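You operate a simulated robot arm through the tools that you are given. There is no shell and no other tool. Be economical: measure what you need, move in short steps, check, and stop when the job is done.

You are at the controls of a simulated two-armed robot. One attempt, no reset.

Task
Plug the short core anew with the purple core plug and pack it.
Fine: hold the core with one hand while the other pulls the grey plug; stand that at the packing end of the table; push the new plug home; stand the core in the sample carton. Set down upright: grey core plug, short core.

It is judged by the outcome, as a careful person would: the job done as asked, and still so three seconds after it is handed in. It fails if anything else is knocked over, pushed out of place, dropped, spilled or broken.

Robot
Two 7-joint arms with two-finger parallel grippers on one trunk, on a base that drives. Base frame: it is fixed to the floor where the robot stands at the start and does not move with it; the origin is under the middle of the robot, x ahead of it, y to its left, z up. Units: m, degrees, N and s.
The left shoulder is at the start at [0.07, 0.133, 1.226], the right one opposite. With the tool pointing down near the work surface each hand reaches from about 0.1 to 0.64 m from the robot's upright axis, wherever it stands, measured 20 degrees to its own side. Places, roughly: packing end of the wrapping table [0.6, -0.4, 0.8]; sample carton [0.7, -0.4, 0.9]. Payload 1.57 kg a hand.
Tool frame (each hand has its own): the origin (TCP) lies between the finger pads and is the grasp point; the fingertips stand 0.03 m ahead of it; z points along the fingers, y is the line along which they close. Largest opening 0.08 m; finger width 0.017, thickness 0.012; the body of the gripper, 0.04 by 0.082 m, starts 0.08 m behind the TCP.
Orientation is told as [roll, pitch, yaw] about the base's x, y, z axes, in that order, counted from this pose: with the fingers straight down and closing along the base's y, the tool's x points along the base's -x, its y along +y and its z along -z.

Tools
- The arms move only by the tool play_rows. It takes "left_moves", "right_moves" or both (then of equal length, played together; a hand with none holds still); each is a list of rows, each a list of 7 numbers: the shift along the tool's x, y, z in units of 40 mm (1.0 is 40 mm), then the turn, a rotation vector about the tool's x, y, z in units of 4 degrees (1.0 is 4 degrees), then the finger opening in mm, from 0 to 80. In form: [[x, y, z, wx, wy, wz, grip], ...]. A call has 1 to 12 rows; each row shifts and turns the commanded pose from where the row before left it, along the tool's axes as they then stand. A call with a number of a shift or a turn outside -1 to 1 is refused whole. Rows are played at 5 a second. More than 0.05 m and 8.6 degrees between two rows, or a gripper value outside its range, and nothing of the call is played. Where a pose cannot be reached the arm comes as near as it can. A force on the tool above 40 N (or 10 N above the force at the start of the call, whichever is more), or a blocked arm, ends the call early, and 0.2 s more pass. Each finger travels about 0.153 m/s and halts on what it meets, pressing with about 26 N; the grip force reading is that of the motor and also rises with nothing between the fingers. The clock runs only during rows and for 0.2 s after the last one: add rows that do not move to give the fingers time. The reply holds the time, the measured pose of the TCP, the force on the tool along the base axes, the opening and the grip force, in the units named above and with some noise, with the torque about the TCP (base axes, N m) and any sound that the robot's microphone picked up.
- Cameras (640 x 400 px; columns grow to the right, rows downward): "scene" is now at [0.121, -0.0433, 1.4712]; the picture's right is [-0.54, -0.84, 0.00], its down [-0.49, 0.32, -0.81] and it looks along [0.68, -0.44, -0.58] (base axes); focal length 281 px, centre (320, 200). "left" rides on the left gripper at [0.072, 0.007, -0.122] in its tool frame; the picture's right is [-0.09, 1.00, 0.00], its down [-0.84, -0.08, -0.54] and it looks along [-0.54, -0.05, 0.84] (tool axes); focal length 238 px, centre (320, 200). "right" rides on the right gripper at [0.072, -0.007, -0.122] in its tool frame; the picture's right is [0.09, 1.00, 0.00], its down [-0.84, 0.08, -0.54] and it looks along [-0.54, 0.05, 0.84] (tool axes); focal length 238 px, centre (320, 200). There is no depth. A picture from a camera that has moved, and an enlarged one, comes with that camera's place and axes in the base frame and with its lens. The place of the scene camera against the robot may be out by one fixed shift of up to 0.025 m in any direction.
- snapshot(camera): a new picture of that camera. The clock stands still meanwhile.
- lift_body(by): slides the trunk up (or, below 0, down) by that many m; the arms and the scene camera ride with it, the base frame stays. It gives what a move gives, with no picture.
- drive_base(legs): drives the robot by 1 to 6 legs, each [ahead, left, turn to the left] in m, m and degrees, along the robot's own axes; the way and the turn of a leg run together, so that a leg with both is an arc; at most 1.5 m and 180 degrees a leg. The arms and the cameras ride along, it lands a little off, and it stops where it bumps. It gives what a move gives.
- pan_tilt(pan, tilt): turns the head with the scene camera to pan (to the left, within 86 degrees either way) and tilt (down, from -29 to 69), counted from straight ahead of the robot. It gives what a move gives.
- enlarge(camera, box): a new picture of the part [left, top, right, bottom] of that camera's present view, enlarged. The clock stands still meanwhile.
- sign_off(): hands the job in; it is judged then, once.

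Work in short steps. Places have to be worked out from the pictures, the camera data and where the tool is seen: move nearer, look again, correct. Check each grasp and each placing, and mend what went wrong. You have 120 turns and 92 pictures in all, those below and enlarged ones among them. Open the grippers and draw the arms clear of the work before you hand the job in, unless the task says otherwise; then end with one line.

The tools are called after ">>>" as a command line: name --argument value ..., lists and objects as JSON in quotes. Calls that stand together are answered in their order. play_rows: Moves the arms, as the interface text tells. Its arguments: {"type":"object","properties":{"left_moves":{"type":"array","items":{"type":"array","items":{"type":"number"}}},"right_moves":{"type":"array","items":{"type":"array","items":{"type":"number"}}}},"required":[]} The other tools are called the same way: lift_body (by) slides the trunk up or down; drive_base (legs) drives the base; pan_tilt (pan, tilt) turns the head that bears the scene camera; snapshot (camera) takes a picture; enlarge (camera, box) takes an enlarged picture of a part of a camera's view; sign_off () hands the job in.

At the start:

```text
time: 0.0
left_position: [0.3861, -0.0564, 1.1786]
left_ee_rot: [-0.1, 0.0, 0.0]
left_wrist_force: [0.7, 0.0, -0.4]
left_ft_torque: [0.0, 0.02, 0.02]
left_finger_gap: 0.0804
left_grip_force: 0.0
right_position: [0.2795, -0.3518, 1.2783]
right_ee_rot: [0.0, -0.1, 0.1]
right_wrist_force: [-0.1, 0.9, 0.6]
right_ft_torque: [0.01, -0.02, -0.01]
right_finger_gap: 0.0797
right_grip_force: 0.1
trunk travel left (down, up): [-0.8, 0.14]
robot x, y, heading: [0.0031, 0.0014, 0.2]
head pan, tilt: [-32.9, 35.5]
```

scene: 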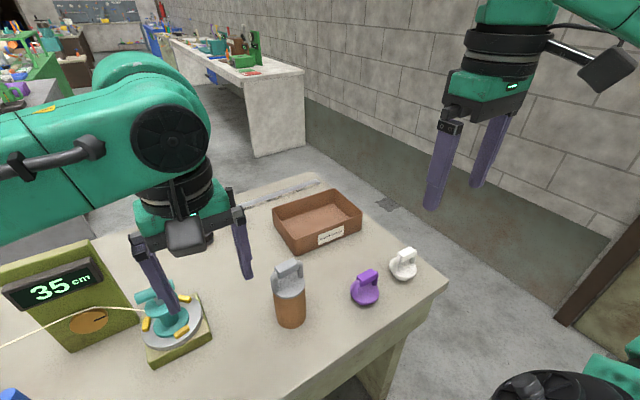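
right: 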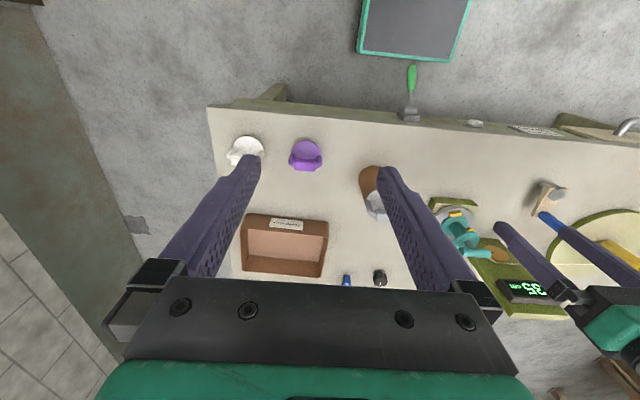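
left: 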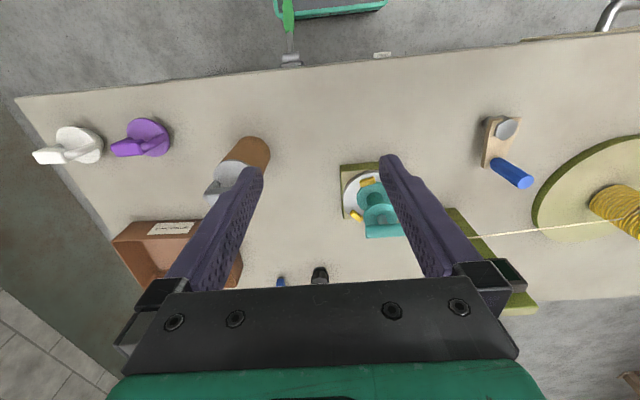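

The core with its grey plug, the purple and white plugs and the carton are all in view. I'll enlarge the scene to see their shapes.

>>> enlarge --camera "scene" --box '[240, 180, 460, 340]'

>>> enlarge --camera "right" --box '[200, 90, 440, 290]'

```text
2.50 times, centred on (350, 260) of scene
camera zoom: at [0.121, -0.0433, 1.4712], right [-0.54, -0.84, 0.0], down [-0.49, 0.32, -0.81], along [0.68, -0.44, -0.58], focal length 703 px, centre (245, 50)
```

zoom: 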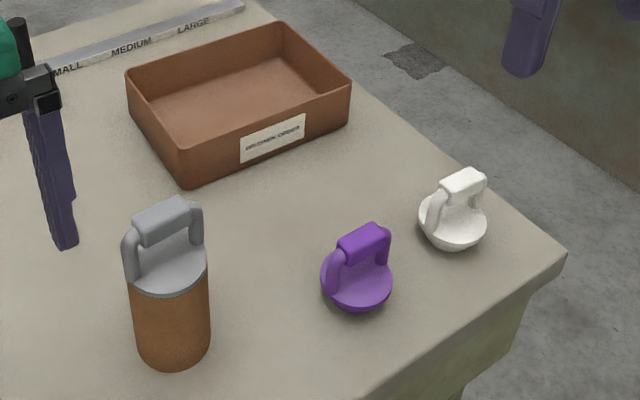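

```text
2.00 times, centred on (320, 190) of right
camera zoom: at [0.2076, -0.3602, 1.3992], right [-0.09, 1.0, 0.0], down [0.84, 0.08, 0.54], along [0.54, 0.05, -0.84], focal length 477 px, centre (320, 220)
```

zoom: 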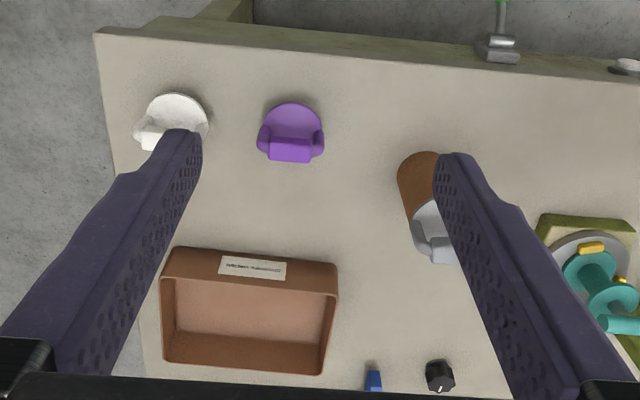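

I place the core near (0.475,-0.19), the purple plug near (0.43,-0.38), the white plug near (0.43,-0.52) and the carton near (0.735,-0.42). The carton is out of reach from here, so the base has to move right and ahead. I look to the right first.

>>> pan_tilt --pan -70 --tilt 50

>>> snapshot --camera "scene"

>>> pan_tilt --pan -20 --tilt 69

>>> snapshot --camera "scene"

```text
time: 1.0
left_position: [0.3865, -0.0557, 1.177]
left_ee_rot: [0.0, 0.1, 0.1]
left_wrist_force: [0.1, -0.7, -0.8]
left_ft_torque: [0.0, 0.01, 0.02]
left_finger_gap: 0.0798
left_grip_force: 0.2
right_position: [0.2802, -0.3514, 1.2774]
right_ee_rot: [0.0, 0.0, 0.2]
right_wrist_force: [0.2, -0.7, -0.3]
right_ft_torque: [0.01, -0.02, -0.01]
right_finger_gap: 0.0799
right_grip_force: 0.0
trunk travel left (down, up): [-0.8, 0.14]
robot x, y, heading: [-0.0022, -0.0022, 0.0]
head pan, tilt: [-70.0, 50.0]
```

```text
86 pictures are left
camera scene: at [0.0737, -0.0679, 1.4503], right [-0.94, -0.34, 0.0], down [-0.26, 0.72, -0.64], along [0.22, -0.6, -0.77], focal length 281 px, centre (320, 200)
```

scene: 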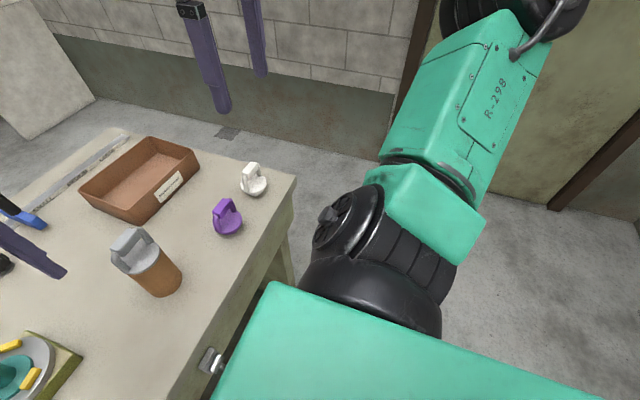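

```text
time: 2.2
left_position: [0.3849, -0.0557, 1.1788]
left_ee_rot: [0.0, 0.1, 0.0]
left_wrist_force: [0.0, -0.2, 0.7]
left_ft_torque: [-0.02, 0.03, -0.01]
left_finger_gap: 0.0803
left_grip_force: 0.0
right_position: [0.2792, -0.3512, 1.2783]
right_ee_rot: [0.1, -0.1, 0.2]
right_wrist_force: [0.0, -0.3, -0.6]
right_ft_torque: [-0.02, 0.0, -0.04]
right_finger_gap: 0.0799
right_grip_force: 0.0
trunk travel left (down, up): [-0.8, 0.14]
robot x, y, heading: [0.002, 0.0008, -0.1]
head pan, tilt: [-20.0, 68.8]
```

```text
85 pictures are left
camera scene: at [0.0998, -0.0148, 1.4283], right [-0.34, -0.94, 0.0], down [-0.88, 0.32, -0.36], along [0.34, -0.12, -0.93], focal length 281 px, centre (320, 200)
```

scene: 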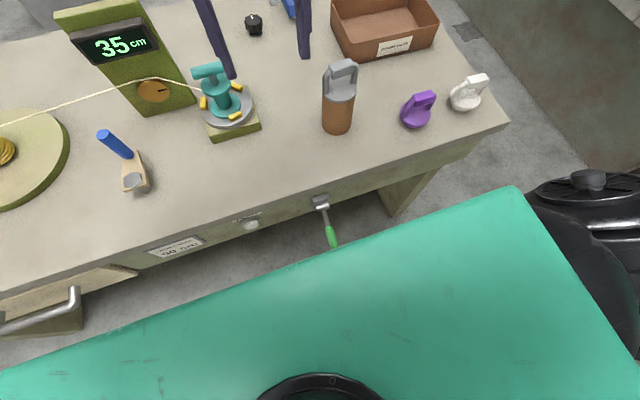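

Nothing blocks a sidestep to the right. A tool does hang on the table's front edge near y = -0.1, so I sidestep without going forward.

>>> drive_base --legs '[[0, -0.28, 0]]'

>>> pan_tilt --pan 0 --tilt 45

>>> snapshot --camera "scene"

>>> snapshot --camera "right"

>>> snapshot --camera "left"

```text
time: 4.2
left_position: [0.3855, -0.3363, 1.1799]
left_ee_rot: [-0.1, 0.1, -0.2]
left_wrist_force: [-0.7, 0.7, 0.0]
left_ft_torque: [-0.02, -0.01, -0.01]
left_finger_gap: 0.08
left_grip_force: 0.1
right_position: [0.2776, -0.6313, 1.2772]
right_ee_rot: [-0.1, -0.1, -0.1]
right_wrist_force: [0.1, 0.2, 0.6]
right_ft_torque: [-0.03, 0.0, 0.01]
right_finger_gap: 0.08
right_grip_force: 0.0
trunk travel left (down, up): [-0.8, 0.14]
robot x, y, heading: [-0.0028, -0.2805, -0.1]
head pan, tilt: [-20.0, 68.8]
```

```text
time: 5.0
left_position: [0.3853, -0.3389, 1.1779]
left_ee_rot: [-0.1, 0.1, -0.2]
left_wrist_force: [-0.2, 0.5, 0.5]
left_ft_torque: [0.01, 0.03, -0.01]
left_finger_gap: 0.0799
left_grip_force: 0.0
right_position: [0.2777, -0.6344, 1.2773]
right_ee_rot: [0.0, 0.0, -0.1]
right_wrist_force: [0.0, 0.5, -0.4]
right_ft_torque: [0.02, -0.02, -0.01]
right_finger_gap: 0.0802
right_grip_force: 0.1
trunk travel left (down, up): [-0.8, 0.14]
robot x, y, heading: [-0.0003, -0.2808, -0.3]
head pan, tilt: [0.0, 45.0]
```

```text
84 pictures are left
camera scene: at [0.128, -0.2777, 1.4571], right [0.0, -1.0, 0.0], down [-0.71, 0.0, -0.71], along [0.71, 0.0, -0.71], focal length 281 px, centre (320, 200)
```

scene: 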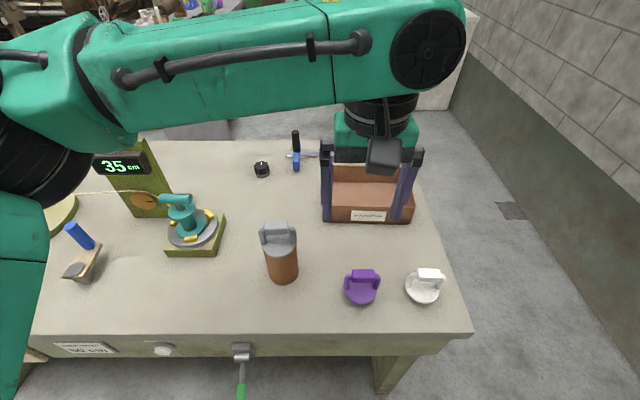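

```text
83 pictures are left
camera right: at [0.2058, -0.6424, 1.399], right [-0.09, 1.0, 0.0], down [0.84, 0.07, 0.54], along [0.54, 0.05, -0.84], focal length 238 px, centre (320, 200)
```

right: 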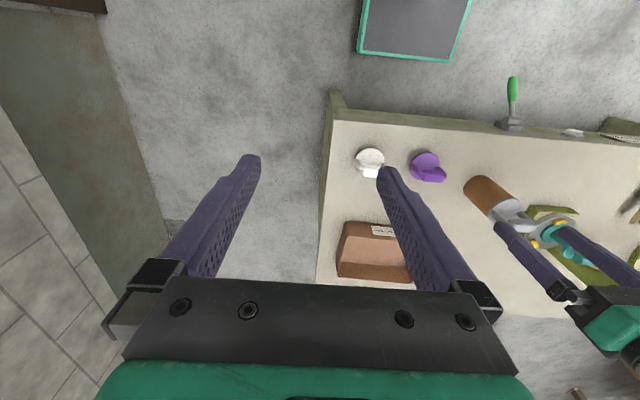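

```text
82 pictures are left
camera left: at [0.3136, -0.3309, 1.3], right [0.1, 1.0, 0.0], down [0.84, -0.08, 0.54], along [0.54, -0.05, -0.84], focal length 238 px, centre (320, 200)
```

left: 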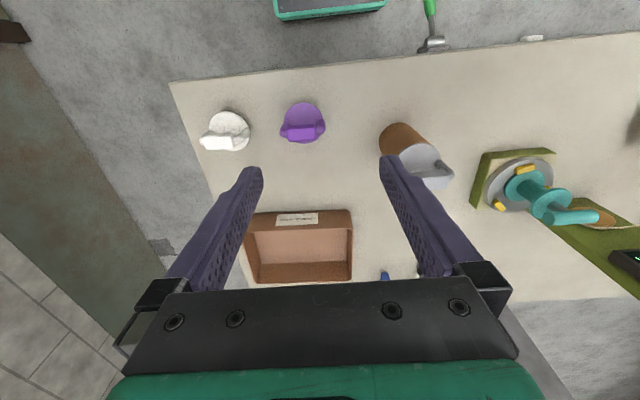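

The robot now stands at y = -0.28 and all three plug handles have their bars along y. I enlarge the scene and left views to measure sizes.

>>> enlarge --camera "scene" --box '[240, 200, 400, 300]'

>>> enlarge --camera "left" --box '[180, 70, 500, 270]'

```text
4.00 times, centred on (320, 250) of scene
camera zoom: at [0.128, -0.2777, 1.4571], right [0.0, -1.0, 0.0], down [-0.71, 0.0, -0.71], along [0.71, 0.0, -0.71], focal length 1125 px, centre (320, 0)
```

zoom: 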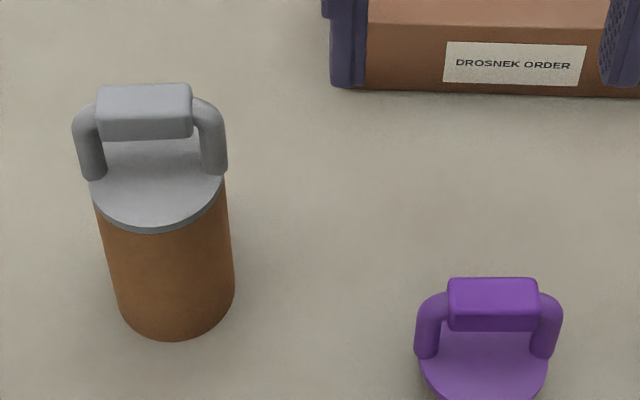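

```text
2.00 times, centred on (340, 170) of left
camera zoom: at [0.3136, -0.3309, 1.3], right [0.1, 1.0, 0.0], down [0.84, -0.08, 0.54], along [0.54, -0.05, -0.84], focal length 477 px, centre (280, 260)
```

zoom: 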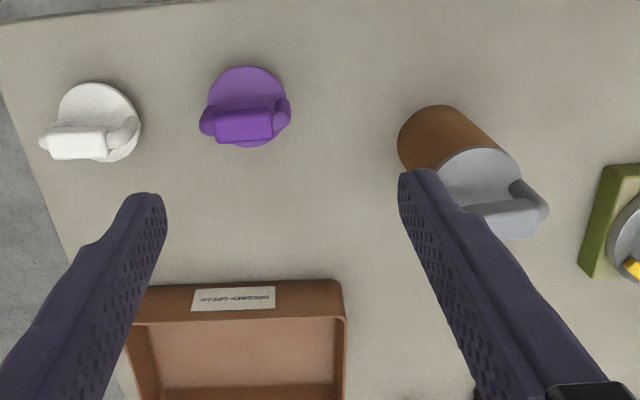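

The measurements agree between cameras:
- Core axis at (0.485,-0.191), diameter about 0.070, flange at z about 0.96, handle bar at 1.01–1.033.
- Purple plug at (0.423,-0.368), disc at z about 0.88.

I now tilt the left fingers 48° forward and yaw the right hand by 48°.

>>> play_rows --left_moves '[[0, 0, 0, 0, -1, 0, 80], [0, 0, 0, 0, -1, 0, 80], [0, 0, 0, 0, -1, 0, 80], [0, 0, 0, 0, -1, 0, 80], [0, 0, 0, 0, -1, 0, 80], [0, 0, 0, 0, -1, 0, 80], [0, 0, 0, 0, -1, 0, 80], [0, 0, 0, 0, -1, 0, 80], [0, 0, 0, 0, -1, 0, 80], [0, 0, 0, 0, -1, 0, 80], [0, 0, 0, 0, -1, 0, 80], [0, 0, 0, 0, -1, 0, 80]]' --right_moves '[[0, 0, 0, 0, 0, -1, 80], [0, 0, 0, 0, 0, -1, 80], [0, 0, 0, 0, 0, -1, 80], [0, 0, 0, 0, 0, -1, 80], [0, 0, 0, 0, 0, -1, 80], [0, 0, 0, 0, 0, -1, 80], [0, 0, 0, 0, 0, -1, 80], [0, 0, 0, 0, 0, -1, 80], [0, 0, 0, 0, 0, -1, 80], [0, 0, 0, 0, 0, -1, 80], [0, 0, 0, 0, 0, -1, 80], [0, 0, 0, 0, 0, -1, 80]]'

```text
time: 7.7
left_position: [0.3846, -0.3396, 1.1776]
left_ee_rot: [0.0, -48.1, -0.1]
left_wrist_force: [-0.2, -0.3, -0.6]
left_ft_torque: [0.02, -0.02, 0.03]
left_finger_gap: 0.0801
left_grip_force: 0.1
right_position: [0.2774, -0.6343, 1.2776]
right_ee_rot: [0.0, 0.0, 47.9]
right_wrist_force: [-0.8, 1.0, 0.0]
right_ft_torque: [0.04, 0.0, -0.02]
right_finger_gap: 0.0799
right_grip_force: 0.0
trunk travel left (down, up): [-0.8, 0.14]
robot x, y, heading: [-0.0013, -0.2823, 0.1]
head pan, tilt: [0.0, 45.0]
```

Both orientations came out as commanded. Next I bring the left hand to its pre-grasp pose at about (0.385,-0.191,1.0) and finish the right hand's yaw.

>>> play_rows --left_moves '[[0, 0.74, 0, 0, 0, 0, 80], [0, 0.74, 0, 0, 0, 0, 80], [0, 0.74, 0, 0, 0, 0, 80], [0, 0.74, 0, 0, 0, 0, 80], [0, 0.74, 0, 0, 0, 0, 80], [0.65, 0, 0.6, 0, 0, 0, 80], [0.65, 0, 0.6, 0, 0, 0, 80], [0.65, 0, 0.6, 0, 0, 0, 80], [0.65, 0, 0.6, 0, 0, 0, 80], [0.65, 0, 0.6, 0, 0, 0, 80], [0, 0, 0, 0, 0, 0, 80]]' --right_moves '[[0, 0, 0, 0, 0, -1, 80], [0, 0, 0, 0, 0, -1, 80], [0, 0, 0, 0, 0, -1, 80], [0, 0, 0, 0, 0, -1, 80], [0, 0, 0, 0, 0, -1, 80], [0, 0, 0, 0, 0, -1, 80], [0, 0, 0, 0, 0, -1, 80], [0, 0, 0, 0, 0, -1, 80], [0, 0, 0, 0, 0, -1, 80], [0, 0, 0, 0, 0, -1, 80], [0, 0, 0, 0, 0, -0.5, 80]]'

>>> snapshot --camera "left"

>>> snapshot --camera "scene"

```text
time: 10.1
left_position: [0.41, -0.2564, 1.0071]
left_ee_rot: [0.0, -48.0, -0.2]
left_wrist_force: [-0.1, -0.6, 0.0]
left_ft_torque: [0.03, -0.01, -0.03]
left_finger_gap: 0.08
left_grip_force: 0.2
left hand out of reach, approached as far as the arm can: row 3, 4, 5, 6
right_position: [0.2788, -0.6337, 1.2774]
right_ee_rot: [0.0, -0.1, 89.9]
right_wrist_force: [0.7, -0.6, 0.3]
right_ft_torque: [-0.01, -0.01, 0.05]
right_finger_gap: 0.08
right_grip_force: 0.1
trunk travel left (down, up): [-0.8, 0.14]
robot x, y, heading: [0.0013, -0.2807, -0.2]
head pan, tilt: [0.0, 45.0]
```

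```text
79 pictures are left
camera left: at [0.2719, -0.2475, 1.0357], right [0.07, 1.0, 0.07], down [0.16, -0.08, 0.98], along [0.99, -0.05, -0.16], focal length 238 px, centre (320, 200)
```

left: 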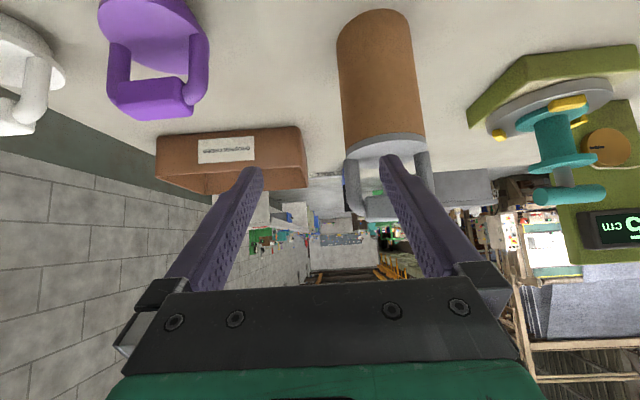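

```text
78 pictures are left
camera scene: at [0.1282, -0.2768, 1.4572], right [0.0, -1.0, 0.0], down [-0.71, 0.0, -0.71], along [0.71, 0.0, -0.71], focal length 281 px, centre (320, 200)
```

scene: 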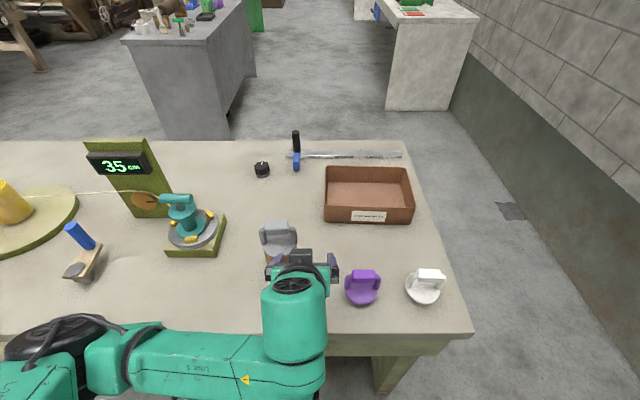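

Rows 3 to 6 were out of reach, so the left hand stands at y = -0.256 with the core just ahead and to its left. I'll draw back a little and try the sidestep again at this lower height.

>>> play_rows --left_moves '[[0, 0, -0.6, 0, 0, 0, 80], [0, 0.55, 0, 0, 0, 0, 80], [0, 0.55, 0, 0, 0, 0, 80], [0, 0.5, 0, 0, 0, 0, 80], [0, 0, 0, 0, 0, 0, 80]]'

```text
time: 11.2
left_position: [0.3947, -0.1892, 1.0252]
left_ee_rot: [0.0, -48.0, -0.2]
left_wrist_force: [-0.5, -0.3, 0.3]
left_ft_torque: [0.01, 0.01, -0.01]
left_finger_gap: 0.0798
left_grip_force: 0.0
right_position: [0.279, -0.6333, 1.2779]
right_ee_rot: [0.1, 0.1, 90.0]
right_wrist_force: [0.1, 0.7, -0.1]
right_ft_torque: [0.02, 0.05, 0.02]
right_finger_gap: 0.0801
right_grip_force: 0.1
trunk travel left (down, up): [-0.8, 0.14]
robot x, y, heading: [0.0022, -0.2827, -0.2]
head pan, tilt: [0.0, 45.0]
```

The left hand reached y = -0.189, roughly in line with the core. I check the alignment with the hand camera.

>>> snapshot --camera "left"

```text
77 pictures are left
camera left: at [0.2566, -0.1814, 1.0527], right [0.06, 1.0, 0.07], down [0.16, -0.08, 0.98], along [0.99, -0.05, -0.16], focal length 238 px, centre (320, 200)
```

left: 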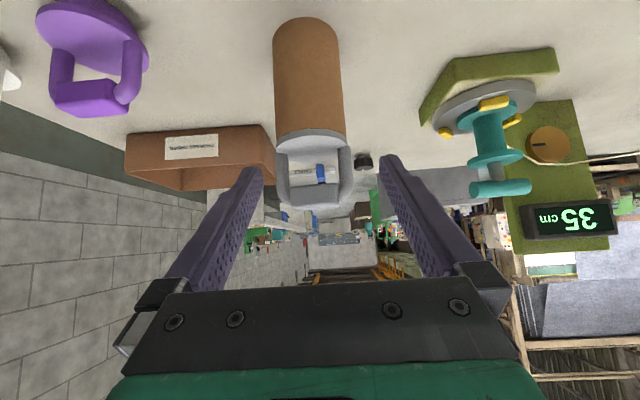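

The hand camera puts the core at about y = -0.195, so I shift 5 mm to the right. Then I line up on the approach axis and go halfway in.

>>> play_rows --left_moves '[[0.56, -0.125, 0, 0, 0, 0, 80], [0, 0, 0.7, 0, 0, 0, 80], [0, 0, 0.7, 0, 0, 0, 80], [0, 0, 0, 0, 0, 0, 80]]'

>>> snapshot --camera "left"

>>> enlarge --camera "scene" --box '[240, 200, 400, 300]'

```text
time: 12.2
left_position: [0.419, -0.1972, 0.9732]
left_ee_rot: [0.0, -48.1, -0.2]
left_wrist_force: [-0.2, -0.1, 0.1]
left_ft_torque: [0.0, 0.02, -0.02]
left_finger_gap: 0.0798
left_grip_force: 0.1
right_position: [0.2755, -0.6333, 1.2777]
right_ee_rot: [0.0, 0.0, 89.9]
right_wrist_force: [-0.2, 0.7, -0.1]
right_ft_torque: [0.01, -0.01, -0.01]
right_finger_gap: 0.0801
right_grip_force: 0.1
trunk travel left (down, up): [-0.8, 0.14]
robot x, y, heading: [-0.0003, -0.2796, -0.4]
head pan, tilt: [0.0, 45.0]
```

```text
76 pictures are left
camera left: at [0.2818, -0.1891, 1.0013], right [0.06, 1.0, 0.07], down [0.16, -0.08, 0.98], along [0.99, -0.05, -0.16], focal length 238 px, centre (320, 200)
```

left: 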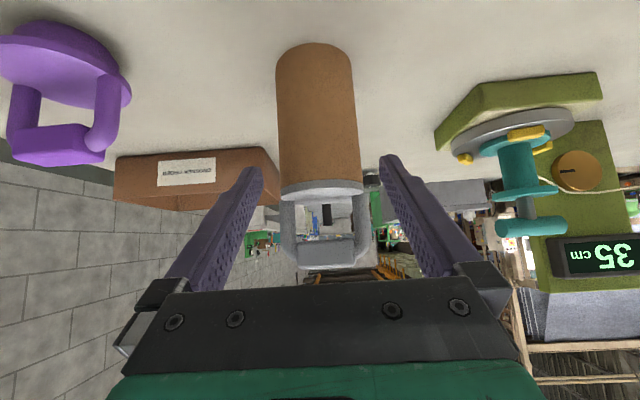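

```text
4.00 times, centred on (320, 250) of scene
camera zoom: at [0.1268, -0.277, 1.4573], right [0.0, -1.0, 0.0], down [-0.71, 0.0, -0.71], along [0.71, 0.0, -0.71], focal length 1125 px, centre (320, 0)
```

zoom: 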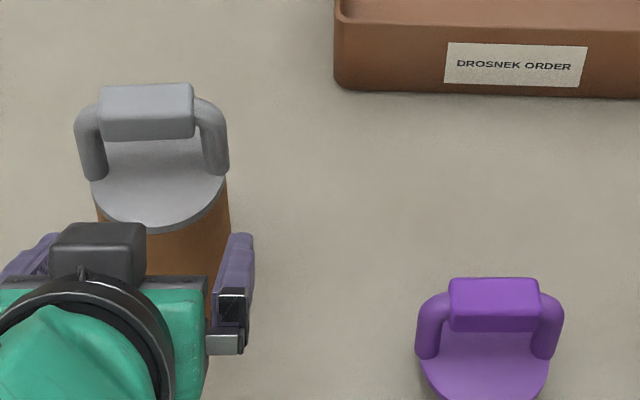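

The core is centred between the fingers at y = -0.197. I advance the remaining 0.079 m in three rows.

>>> play_rows --left_moves '[[0, 0, 0.66, 0, 0, 0, 80], [0, 0, 0.66, 0, 0, 0, 80], [0, 0, 0.66, 0, 0, 0, 80], [0, 0, 0, 0, 0, 0, 80]]'

>>> snapshot --camera "left"

>>> enlarge --camera "scene" --box '[240, 200, 400, 300]'

```text
time: 13.2
left_position: [0.4781, -0.1971, 0.9178]
left_ee_rot: [0.0, -47.9, -0.2]
left_wrist_force: [-0.9, 0.8, 0.2]
left_ft_torque: [0.0, 0.03, -0.04]
left_finger_gap: 0.0802
left_grip_force: 0.0
right_position: [0.2785, -0.6333, 1.2784]
right_ee_rot: [0.0, 0.0, 89.9]
right_wrist_force: [0.4, 0.4, 0.0]
right_ft_torque: [0.0, 0.01, -0.01]
right_finger_gap: 0.0801
right_grip_force: 0.0
trunk travel left (down, up): [-0.8, 0.14]
robot x, y, heading: [-0.0011, -0.2777, -0.4]
head pan, tilt: [0.0, 45.0]
```

```text
74 pictures are left
camera left: at [0.3406, -0.1898, 0.9465], right [0.06, 1.0, 0.07], down [0.16, -0.08, 0.98], along [0.99, -0.05, -0.16], focal length 238 px, centre (320, 200)
```

left: 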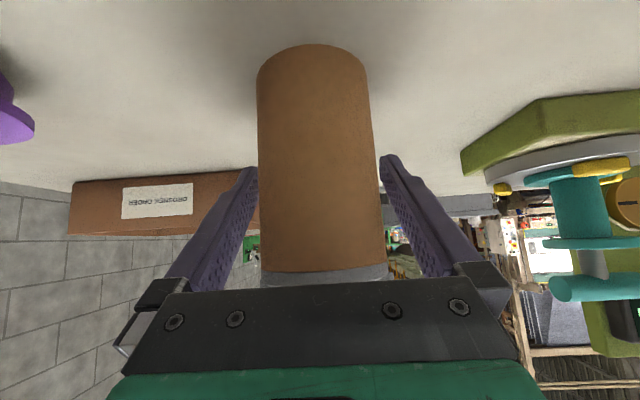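

```text
4.00 times, centred on (320, 250) of scene
camera zoom: at [0.1279, -0.2769, 1.4572], right [0.0, -1.0, 0.0], down [-0.71, 0.0, -0.71], along [0.71, 0.0, -0.71], focal length 1125 px, centre (320, 0)
```

zoom: 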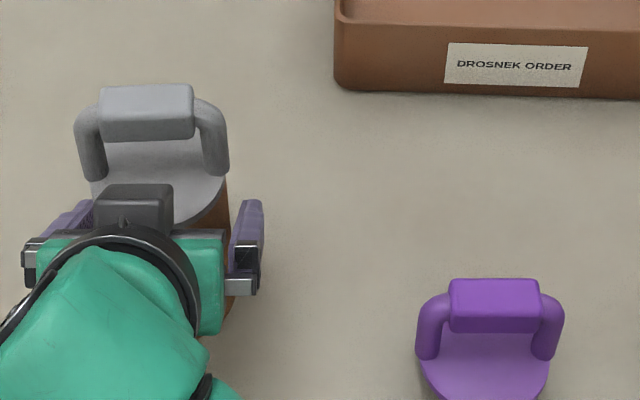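

The fingers straddle the core with no contact force. I close the left gripper.

>>> play_rows --left_moves '[[0, 0, 0, 0, 0, 0, 72], [0, 0, 0, 0, 0, 0, 62], [0, 0, 0, 0, 0, 0, 62], [0, 0, 0, 0, 0, 0, 62]]'

>>> snapshot --camera "left"

>>> enlarge --camera "scene" --box '[240, 200, 400, 300]'

```text
time: 14.2
left_position: [0.4784, -0.1982, 0.9177]
left_ee_rot: [0.1, -48.0, -0.2]
left_wrist_force: [0.6, -0.2, 0.7]
left_ft_torque: [0.02, -0.04, -0.02]
left_finger_gap: 0.067
left_grip_force: 26.2
right_position: [0.2785, -0.6347, 1.2775]
right_ee_rot: [0.0, 0.0, 89.9]
right_wrist_force: [0.3, -0.6, 0.2]
right_ft_torque: [0.01, 0.0, 0.02]
right_finger_gap: 0.08
right_grip_force: 0.1
trunk travel left (down, up): [-0.8, 0.14]
robot x, y, heading: [-0.0017, -0.2797, 0.0]
head pan, tilt: [0.0, 45.0]
```

```text
72 pictures are left
camera left: at [0.3405, -0.1901, 0.9467], right [0.07, 1.0, 0.07], down [0.16, -0.08, 0.98], along [0.99, -0.05, -0.16], focal length 238 px, centre (320, 200)
```

left: 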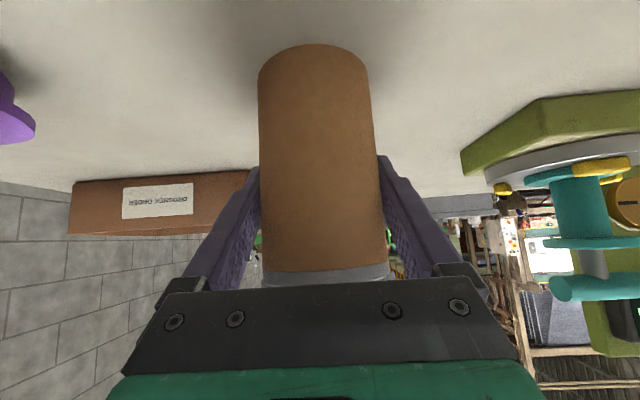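

```text
4.00 times, centred on (320, 250) of scene
camera zoom: at [0.1281, -0.2773, 1.4572], right [0.0, -1.0, 0.0], down [-0.71, 0.0, -0.71], along [0.71, 0.0, -0.71], focal length 1125 px, centre (320, 0)
```

zoom: 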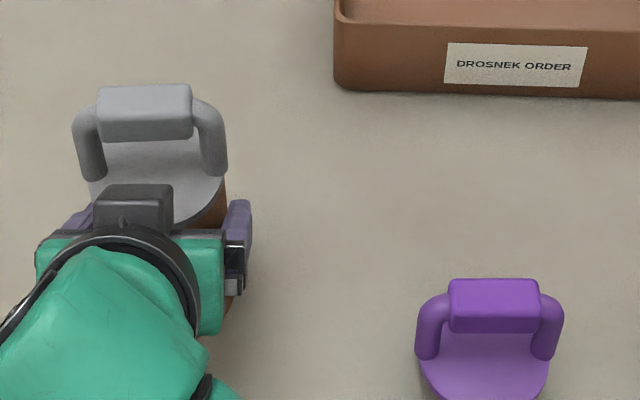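

The core is held at 67 mm with 26 N. Now the right hand goes first ahead to x about 0.485 and then left, ending short of the core at y about -0.38.

>>> play_rows --right_moves '[[0, -0.87, 0, 0, 0, 0, 80], [0, -0.87, 0, 0, 0, 0, 80], [0, -0.87, 0, 0, 0, 0, 80], [0, -0.87, 0, 0, 0, 0, 80], [0, -0.87, 0, 0, 0, 0, 80], [0, -0.82, 0, 0, 0, 0, 80], [-1, 0, 0, 0, 0, 0, 80], [-1, 0, 0, 0, 0, 0, 80], [-1, 0, 0, 0, 0, 0, 80], [-1, 0, 0, 0, 0, 0, 80], [-1, 0, 0, 0, 0, 0, 80], [-1, 0, 0, 0, 0, 0, 80]]'

>>> snapshot --camera "right"

>>> snapshot --camera "scene"

```text
time: 16.9
left_position: [0.478, -0.1971, 0.9173]
left_ee_rot: [-0.1, -48.0, -0.2]
left_wrist_force: [-0.6, -0.7, 1.0]
left_ft_torque: [0.08, 0.08, 0.05]
left_finger_gap: 0.0669
left_grip_force: 25.7
right_position: [0.4611, -0.4251, 1.2725]
right_ee_rot: [-0.1, 0.1, 89.8]
right_wrist_force: [0.6, 0.3, 0.9]
right_ft_torque: [-0.03, 0.03, 0.02]
right_finger_gap: 0.0802
right_grip_force: 0.0
right hand out of reach, approached as far as the arm can: row 11, 12
trunk travel left (down, up): [-0.8, 0.14]
robot x, y, heading: [0.0013, -0.2801, -0.1]
head pan, tilt: [0.0, 45.0]
```

```text
70 pictures are left
camera right: at [0.4678, -0.4987, 1.3931], right [-1.0, -0.09, 0.0], down [-0.08, 0.84, 0.54], along [-0.05, 0.54, -0.84], focal length 238 px, centre (320, 200)
```

right: 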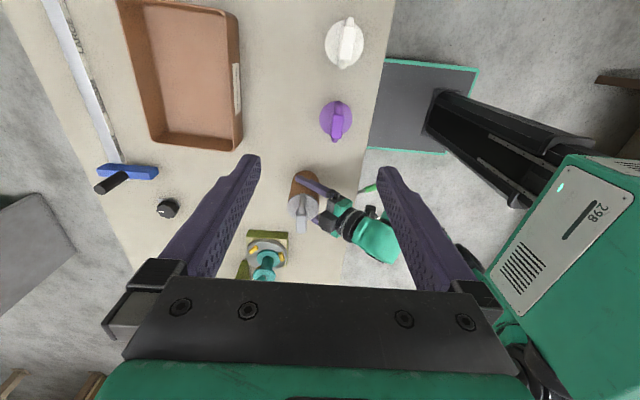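

```text
69 pictures are left
camera scene: at [0.1275, -0.2761, 1.4572], right [0.0, -1.0, 0.0], down [-0.71, 0.0, -0.71], along [0.71, 0.0, -0.71], focal length 281 px, centre (320, 200)
```

scene: 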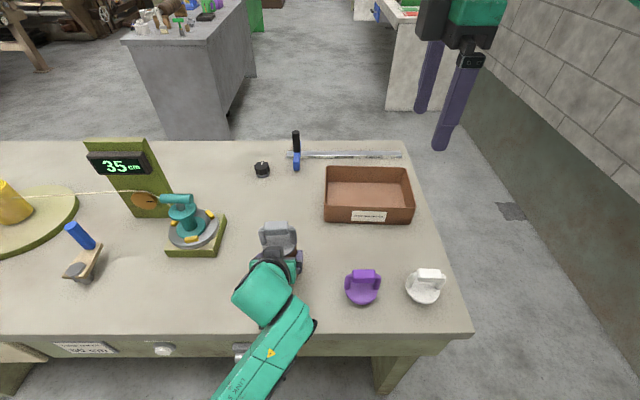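

The target was out of reach at that height. I lower to z about 1.14, then move left in steps.

>>> play_rows --right_moves '[[0, 0, 0.83, 0, 0, 0, 80], [0, 0, 0.83, 0, 0, 0, 80], [0, 0, 0.83, 0, 0, 0, 80], [0, 0, 0.83, 0, 0, 0, 80], [-1, 0, 0, 0, 0, 0, 80], [-1, 0, 0, 0, 0, 0, 80], [-1, 0, 0, 0, 0, 0, 80], [0, 0, 0, 0, 0, 0, 80]]'

```text
time: 18.6
left_position: [0.4779, -0.1978, 0.9181]
left_ee_rot: [0.1, -48.0, -0.2]
left_wrist_force: [-2.3, 0.6, 1.8]
left_ft_torque: [0.1, 0.05, 0.06]
left_finger_gap: 0.0669
left_grip_force: 26.2
right_position: [0.4321, -0.3435, 1.1331]
right_ee_rot: [-0.1, 0.0, 89.8]
right_wrist_force: [-0.9, -0.5, 0.2]
right_ft_torque: [-0.01, -0.04, 0.02]
right_finger_gap: 0.08
right_grip_force: 0.1
right hand out of reach, approached as far as the arm can: row 6, 7
trunk travel left (down, up): [-0.8, 0.14]
robot x, y, heading: [0.0005, -0.2779, -0.3]
head pan, tilt: [0.0, 45.0]
```

The right hand is stopped at (0.432,-0.344) at only 0.44 m, which looks like a wrist-yaw limit rather than distance. I test by turning yaw back about 40° while moving left at x about 0.43.

>>> play_rows --right_moves '[[0.5, 0, 0, 0, 0, 1, 80], [0, 0, 0, 0, 0, 1, 80], [0, 0, 0, 0, 0, 1, 80], [0, 0, 0, 0, 0, 1, 80], [0, 0, 0, 0, 0, 1, 80], [0, 0, 0, 0, 0, 1, 80], [0, 0, 0, 0, 0, 1, 80], [0, 0, 0, 0, 0, 1, 80], [0, 0, 0, 0, 0, 1, 80], [0, 0, 0, 0, 0, 1, 80], [-0.7, -0.7, 0, 0, 0, 0, 80], [-0.7, -0.7, 0, 0, 0, 0, 80]]'

```text
time: 21.2
left_position: [0.4777, -0.1989, 0.919]
left_ee_rot: [0.0, -48.0, -0.2]
left_wrist_force: [1.4, -0.8, -0.7]
left_ft_torque: [0.01, 0.1, 0.03]
left_finger_gap: 0.0669
left_grip_force: 26.5
right_position: [0.4873, -0.3875, 1.1281]
right_ee_rot: [0.0, -0.2, 49.8]
right_wrist_force: [0.3, -0.1, 1.4]
right_ft_torque: [0.01, -0.02, -0.01]
right_finger_gap: 0.08
right_grip_force: 0.1
right hand out of reach, approached as far as the arm can: row 11, 12
trunk travel left (down, up): [-0.8, 0.14]
robot x, y, heading: [-0.0021, -0.2806, -0.3]
head pan, tilt: [0.0, 45.0]
```

The stops fit a limited arm reach at this height, because the hand is long. Raising the trunk will fix that, so I lift it by 0.14 with the core held and then lower the core back onto the table.

>>> lift_body --by 0.14

>>> snapshot --camera "scene"

```text
time: 22.9
left_position: [0.479, -0.1984, 1.0582]
left_ee_rot: [0.0, -48.0, -0.2]
left_wrist_force: [1.1, 0.4, -2.4]
left_ft_torque: [-0.03, 0.04, -0.03]
left_finger_gap: 0.0664
left_grip_force: 26.1
right_position: [0.4874, -0.3872, 1.2678]
right_ee_rot: [0.0, -0.1, 49.9]
right_wrist_force: [0.4, -0.2, -0.4]
right_ft_torque: [0.01, -0.03, -0.03]
right_finger_gap: 0.0803
right_grip_force: 0.1
trunk travel left (down, up): [-0.94, 0.0]
robot x, y, heading: [-0.001, -0.2794, -0.1]
head pan, tilt: [0.0, 45.0]
```

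```text
68 pictures are left
camera scene: at [0.1287, -0.2769, 1.5971], right [0.0, -1.0, 0.0], down [-0.71, 0.0, -0.71], along [0.71, 0.0, -0.71], focal length 281 px, centre (320, 200)
```

scene: 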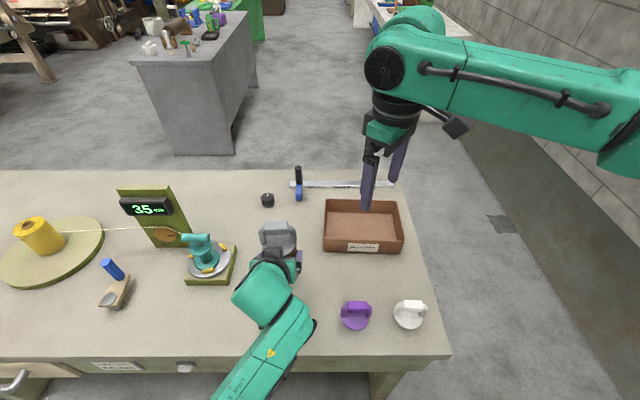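

The core came up cleanly in the hand. I lower the left hand 0.137 m, to just above the table.

>>> play_rows --left_moves '[[0.51, 0, 0.46, 0, 0, 0, 62], [0.51, 0, 0.46, 0, 0, 0, 62], [0.51, 0, 0.46, 0, 0, 0, 62], [0.51, 0, 0.46, 0, 0, 0, 62], [0.51, 0, 0.46, 0, 0, 0, 62], [0, 0, 0, 0, 0, 0, 62]]'

```text
time: 24.3
left_position: [0.4822, -0.1986, 0.9221]
left_ee_rot: [0.0, -48.0, -0.3]
left_wrist_force: [0.9, 0.0, -3.0]
left_ft_torque: [-0.01, 0.02, 0.0]
left_finger_gap: 0.0663
left_grip_force: 25.7
right_position: [0.4862, -0.3848, 1.2686]
right_ee_rot: [0.0, 0.0, 49.9]
right_wrist_force: [-0.5, -0.5, 0.2]
right_ft_torque: [0.01, -0.01, 0.0]
right_finger_gap: 0.0799
right_grip_force: 0.0
trunk travel left (down, up): [-0.94, 0.0]
robot x, y, heading: [-0.0004, -0.2816, -0.2]
head pan, tilt: [0.0, 45.0]
```

Reach is fine, and the core hangs about 3–4 mm above the table. I ease it down and yaw the right hand back to 90°.

>>> play_rows --left_moves '[[0.02, 0, 0.018, 0, 0, 0, 62], [0.02, 0, 0.018, 0, 0, 0, 62], [0.02, 0, 0.018, 0, 0, 0, 62], [0.013, 0, 0.012, 0, 0, 0, 62], [0, 0, 0, 0, 0, 0, 62], [0, 0, 0, 0, 0, 0, 62], [0, 0, 0, 0, 0, 0, 62], [0, 0, 0, 0, 0, 0, 62], [0, 0, 0, 0, 0, 0, 62], [0, 0, 0, 0, 0, 0, 62]]' --right_moves '[[0, 0, 0, 0, 0, -1, 80], [0, 0, 0, 0, 0, -1, 80], [0, 0, 0, 0, 0, -1, 80], [0, 0, 0, 0, 0, -1, 80], [0, 0, 0, 0, 0, -1, 80], [0, 0, 0, 0, 0, -1, 80], [0, 0, 0, 0, 0, -1, 80], [0, 0, 0, 0, 0, -1, 80], [0, 0, 0, 0, 0, -1, 80], [0, 0, 0, 0, 0, -1, 80]]'

```text
time: 26.5
left_position: [0.4799, -0.1979, 0.919]
left_ee_rot: [0.0, -48.1, -0.2]
left_wrist_force: [4.2, 1.3, 8.6]
left_ft_torque: [0.25, 0.01, -0.04]
left_finger_gap: 0.0668
left_grip_force: 26.1
right_position: [0.4864, -0.3857, 1.2688]
right_ee_rot: [-0.1, 0.0, 89.8]
right_wrist_force: [-0.5, -0.4, 0.5]
right_ft_torque: [-0.02, 0.01, -0.02]
right_finger_gap: 0.0801
right_grip_force: 0.0
trunk travel left (down, up): [-0.94, 0.0]
robot x, y, heading: [0.0024, -0.2852, -0.2]
head pan, tilt: [0.0, 45.0]
```

The core stands on the table with about 8 N of down load. The right hand moves down and left over the handle.

>>> play_rows --right_moves '[[0, 0, 0.9, 0, 0, 0, 80], [0, 0, 0.9, 0, 0, 0, 80], [0, 0, 0.9, 0, 0, 0, 80], [-0.94, 0, 0, 0, 0, 0, 80], [-0.94, 0, 0, 0, 0, 0, 80], [-0.94, 0, 0, 0, 0, 0, 80], [-0.94, 0, 0, 0, 0, 0, 80], [-0.94, 0, 0, 0, 0, 0, 80], [0, 0, 0, 0, 0, 0, 80]]'

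>>> snapshot --camera "right"

>>> snapshot --camera "scene"

```text
time: 28.5
left_position: [0.479, -0.1983, 0.9186]
left_ee_rot: [0.0, -48.0, -0.2]
left_wrist_force: [5.4, -0.5, 13.0]
left_ft_torque: [0.01, -0.05, 0.07]
left_finger_gap: 0.0664
left_grip_force: 26.4
right_position: [0.4046, -0.3318, 1.1904]
right_ee_rot: [-0.3, -0.1, 90.0]
right_wrist_force: [-0.7, 0.0, 0.5]
right_ft_torque: [-0.01, 0.0, 0.0]
right_finger_gap: 0.0801
right_grip_force: 0.1
right hand out of reach, approached as far as the arm can: row 3, 4, 5, 6, 7, 8
trunk travel left (down, up): [-0.94, 0.0]
robot x, y, heading: [0.0006, -0.2788, -0.5]
head pan, tilt: [0.0, 45.0]
```

```text
67 pictures are left
camera right: at [0.4121, -0.4059, 1.3111], right [-1.0, -0.09, 0.0], down [-0.08, 0.84, 0.54], along [-0.05, 0.54, -0.84], focal length 238 px, centre (320, 200)
```

right: 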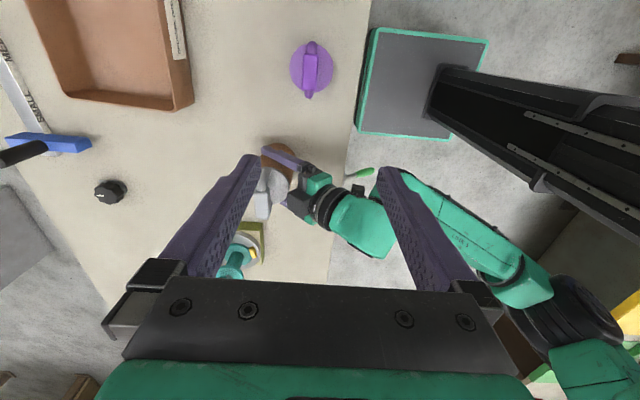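

```text
66 pictures are left
camera scene: at [0.1271, -0.2775, 1.5973], right [0.0, -1.0, 0.0], down [-0.71, 0.0, -0.71], along [0.71, 0.0, -0.71], focal length 281 px, centre (320, 200)
```

scene: 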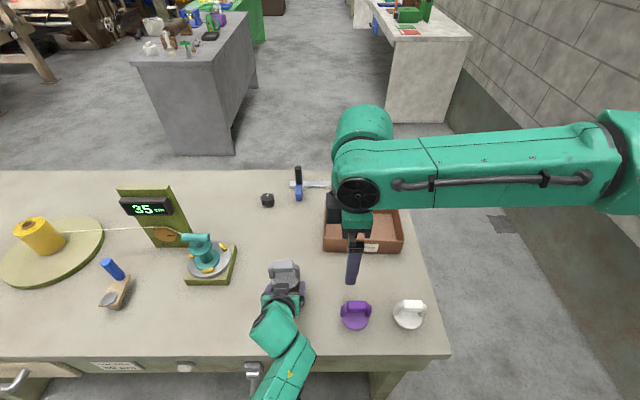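

The forearm crosses over here and yaw 90 seems to be the limiting factor. The handle measures about 0.071 wide by scale, so I can grip it across its legs with yaw 0. I move off to the right and turn back to yaw 0.

>>> play_rows --right_moves '[[1, 0, 0, 0, 0, 0, 80], [0.8, 0, 0, 0, 0, 1, 80], [0, 0, 0, 0, 0, 1, 80], [0, 0, 0, 0, 0, 1, 80], [0, 0, 0, 0, 0, 1, 80], [0, 0, 0, 0, 0, 1, 80], [0, 0, 0, 0, 0, 1, 80], [0, 0, 0, 0, 0, 1, 80], [0, 0, 0, 0, 0, 1, 80], [0, 0, 0, 0, 0, 1, 80], [0, 0, 0, 0, 0, 1, 80], [0, 0, 0, 0, 0, 1, 80]]'

>>> play_rows --right_moves '[[0, 0, 0, 0, 0, 1, 80], [0, 0, 0, 0, 0, 1, 80], [0, 0, 0, 0, 0, 1, 80], [0, 0, 0, 0, 0, 1, 80], [0, 0, 0, 0, 0, 1, 80], [0, 0, 0, 0, 0, 1, 80], [0, 0, 0, 0, 0, 1, 80], [0, 0, 0, 0, 0, 1, 80], [0, 0, 0, 0, 0, 1, 80], [0, 0, 0, 0, 0, 1, 80], [0, 0, 0, 0, 0, 1, 80], [0, 0, 0, 0, 0, 0.45, 80]]'

```text
time: 31.1
left_position: [0.4796, -0.198, 0.9167]
left_ee_rot: [-0.1, -48.0, -0.2]
left_wrist_force: [3.2, -0.2, 11.5]
left_ft_torque: [0.06, -0.04, 0.12]
left_finger_gap: 0.0664
left_grip_force: 26.0
right_position: [0.4074, -0.3989, 1.1889]
right_ee_rot: [0.0, -0.2, 45.8]
right_wrist_force: [-0.2, -0.4, -0.1]
right_ft_torque: [0.0, 0.03, 0.03]
right_finger_gap: 0.0801
right_grip_force: 0.0
trunk travel left (down, up): [-0.94, 0.0]
robot x, y, heading: [0.0002, -0.2839, -0.2]
head pan, tilt: [0.0, 45.0]
```

```text
time: 33.7
left_position: [0.4788, -0.2001, 0.9166]
left_ee_rot: [0.0, -48.1, -0.2]
left_wrist_force: [-0.2, -1.0, 7.6]
left_ft_torque: [0.11, -0.04, 0.08]
left_finger_gap: 0.0661
left_grip_force: 26.0
right_position: [0.4065, -0.4005, 1.1884]
right_ee_rot: [0.1, -0.1, 0.0]
right_wrist_force: [0.3, 0.3, 0.0]
right_ft_torque: [0.03, 0.0, 0.0]
right_finger_gap: 0.08
right_grip_force: 0.1
trunk travel left (down, up): [-0.94, 0.0]
robot x, y, heading: [0.0007, -0.2773, -0.2]
head pan, tilt: [0.0, 45.0]
```

Yaw is 0 again. I move the right hand ahead, then left, to hover above the handle.

>>> play_rows --right_moves '[[-0.98, 0, 0.4, 0, 0, 0, 80], [-0.98, 0, 0.4, 0, 0, 0, 80], [0, 1, 0, 0, 0, 0, 80], [0, 1, 0, 0, 0, 0, 80], [0, 1, 0, 0, 0, 0, 80], [0, 1, 0, 0, 0, 0, 80], [0, 1, 0, 0, 0, 0, 80], [0, 0, 0, 0, 0, 0, 80]]'

>>> snapshot --camera "right"

```text
time: 35.5
left_position: [0.4794, -0.1986, 0.9179]
left_ee_rot: [0.0, -48.0, -0.2]
left_wrist_force: [3.1, -0.6, 7.4]
left_ft_torque: [0.25, -0.15, -0.01]
left_finger_gap: 0.0664
left_grip_force: 26.1
right_position: [0.4072, -0.3337, 1.1851]
right_ee_rot: [0.2, -0.1, 0.1]
right_wrist_force: [-0.2, 0.1, 0.4]
right_ft_torque: [-0.02, -0.03, 0.02]
right_finger_gap: 0.08
right_grip_force: 0.0
right hand out of reach, approached as far as the arm can: row 3, 4, 5, 6, 7
trunk travel left (down, up): [-0.94, 0.0]
robot x, y, heading: [0.001, -0.281, 0.0]
head pan, tilt: [0.0, 45.0]
```

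```text
65 pictures are left
camera right: at [0.3344, -0.3415, 1.3079], right [-0.09, 1.0, 0.0], down [0.84, 0.08, 0.54], along [0.54, 0.05, -0.84], focal length 238 px, centre (320, 200)
```

right: 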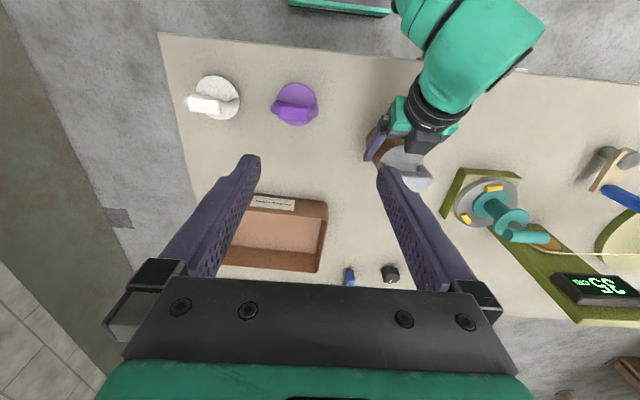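

The stop came at the same spot regardless of yaw, so the limit is the arm's posture at this height. I test reach at a lower height: down to z about 1.06, then ahead and left, staying short of the core.

>>> play_rows --right_moves '[[0, -0.8, 0.4, 0, 0, 0, 80], [0, 0, 0.9, 0, 0, 0, 80], [0, 0, 0.9, 0, 0, 0, 80], [0, 0, 0.9, 0, 0, 0, 80], [-1, 0, 0, 0, 0, 0, 80], [-1, 0, 0, 0, 0, 0, 80], [0, 1, 0, 0, 0, 0, 80], [0, 0.7, 0, 0, 0, 0, 80], [0, 0, 0, 0, 0, 0, 80]]'

>>> snapshot --camera "scene"

```text
time: 37.5
left_position: [0.4786, -0.1983, 0.9179]
left_ee_rot: [0.0, -47.9, -0.1]
left_wrist_force: [-2.1, -0.9, 5.3]
left_ft_torque: [0.09, 0.04, 0.06]
left_finger_gap: 0.0664
left_grip_force: 26.2
right_position: [0.4296, -0.3729, 1.1108]
right_ee_rot: [0.2, -0.1, 0.0]
right_wrist_force: [-0.3, -0.2, -0.3]
right_ft_torque: [0.01, -0.02, -0.05]
right_finger_gap: 0.0803
right_grip_force: 0.1
right hand out of reach, approached as far as the arm can: row 4, 5, 6, 7, 8
trunk travel left (down, up): [-0.94, 0.0]
robot x, y, heading: [-0.0002, -0.2792, -0.1]
head pan, tilt: [0.0, 45.0]
```

```text
64 pictures are left
camera scene: at [0.1265, -0.2777, 1.5973], right [0.0, -1.0, 0.0], down [-0.71, 0.0, -0.71], along [0.71, 0.0, -0.71], focal length 281 px, centre (320, 200)
```

scene: 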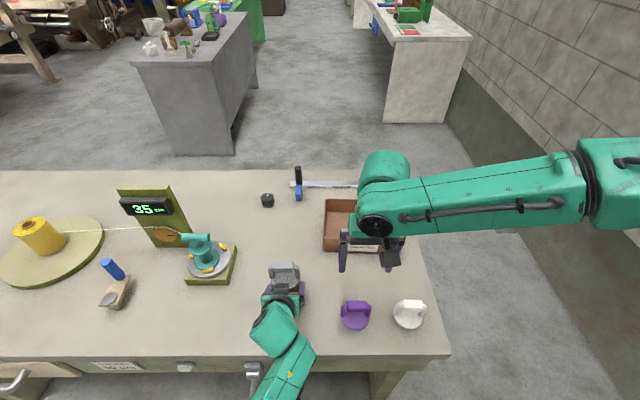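

The arm is stuck in a poor elbow posture, because this spot should be well within reach. I back out to the right, lower there, and come in again at the lower height.

>>> play_rows --right_moves '[[0.5, -0.8, 0, 0, 0, 0, 80], [0.5, -0.9, 0, 0, 0, 0, 80], [0.5, -0.9, 0, 0, 0, 0, 80], [0.5, -0.9, 0, 0, 0, 0, 80], [0, 0, 0.7, 0, 0, 0, 80], [0, 0, 0.7, 0, 0, 0, 80], [0, 0, 0, 0, 0, 0, 80]]'

>>> play_rows --right_moves '[[-1, 0, 0, 0, 0, 0, 80], [-1, 0, 0, 0, 0, 0, 80], [-1, 0, 0, 0, 0, 0, 80], [0, 1, 0, 0, 0, 0, 80], [0, 1, 0, 0, 0, 0, 80], [0, 1, 0, 0, 0, 0, 80], [0, 0, 0, 0, 0, 0, 80]]'

```text
time: 39.1
left_position: [0.4796, -0.1989, 0.9177]
left_ee_rot: [0.0, -48.1, -0.2]
left_wrist_force: [-1.1, 0.1, 4.4]
left_ft_torque: [0.17, 0.05, 0.11]
left_finger_gap: 0.066
left_grip_force: 26.1
right_position: [0.354, -0.5061, 1.0541]
right_ee_rot: [0.0, -0.1, 0.1]
right_wrist_force: [-0.1, 0.2, -0.5]
right_ft_torque: [0.01, 0.03, 0.02]
right_finger_gap: 0.0801
right_grip_force: 0.0
trunk travel left (down, up): [-0.94, 0.0]
robot x, y, heading: [-0.0021, -0.2803, -0.3]
head pan, tilt: [0.0, 45.0]
```

```text
time: 40.7
left_position: [0.479, -0.1978, 0.9161]
left_ee_rot: [-0.1, -48.1, -0.1]
left_wrist_force: [0.1, -0.4, 4.1]
left_ft_torque: [-0.01, -0.15, -0.05]
left_finger_gap: 0.0662
left_grip_force: 26.3
right_position: [0.4478, -0.4106, 1.0729]
right_ee_rot: [0.3, -0.2, 0.1]
right_wrist_force: [0.5, -0.3, 0.5]
right_ft_torque: [0.0, 0.03, 0.04]
right_finger_gap: 0.08
right_grip_force: 0.0
right hand out of reach, approached as far as the arm can: row 5, 6
trunk travel left (down, up): [-0.94, 0.0]
robot x, y, heading: [0.0, -0.2806, -0.1]
head pan, tilt: [0.0, 45.0]
```

The limit looks like the elbow being locked outward. The left arm adopted a better posture once its hand was pitched forward, so I back off and pitch the right hand too.

>>> play_rows --right_moves '[[0.8, -0.8, -0.4, 0, 0, 0, 80], [0.8, -0.8, -0.4, 0, -1, 0, 80], [0, 0, 0, 0, -1, 0, 80], [0, 0, 0, 0, -1, 0, 80], [0, 0, 0, 0, -1, 0, 80], [0, 0, 0, 0, -1, 0, 80], [0, 0, 0, 0, -1, 0, 80], [0, 0, 0, 0, -1, 0, 80], [0, 0, 0, 0, -1, 0, 80], [0, 0, 0, 0, -1, 0, 80], [0, 0, 0, 0, -1, 0, 80]]'

>>> snapshot --camera "scene"

```text
time: 43.1
left_position: [0.4791, -0.1981, 0.9186]
left_ee_rot: [0.0, -48.0, -0.2]
left_wrist_force: [-1.8, 0.9, 3.8]
left_ft_torque: [0.21, 0.04, 0.1]
left_finger_gap: 0.0664
left_grip_force: 25.9
right_position: [0.3841, -0.4752, 1.1077]
right_ee_rot: [0.1, -12.1, 0.1]
right_wrist_force: [-0.8, -0.4, 0.5]
right_ft_torque: [-0.02, -0.01, 0.01]
right_finger_gap: 0.0799
right_grip_force: 0.1
right hand out of reach, approached as far as the arm can: row 5, 6, 7, 8, 9, 10, 11
trunk travel left (down, up): [-0.94, 0.0]
robot x, y, heading: [0.0036, -0.2825, -0.0]
head pan, tilt: [0.0, 45.0]
```

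```text
63 pictures are left
camera scene: at [0.1267, -0.2767, 1.5973], right [0.0, -1.0, 0.0], down [-0.71, 0.0, -0.71], along [0.71, 0.0, -0.71], focal length 281 px, centre (320, 200)
```

scene: 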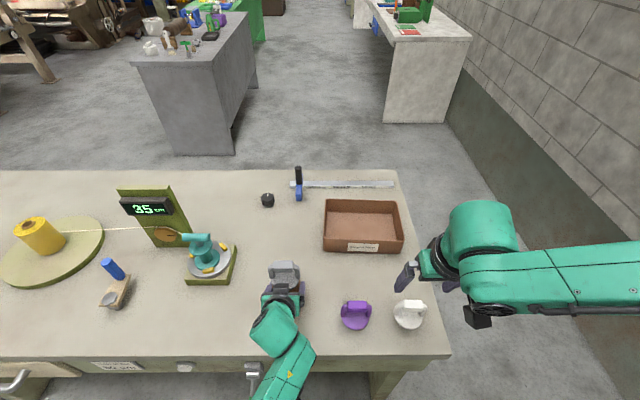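

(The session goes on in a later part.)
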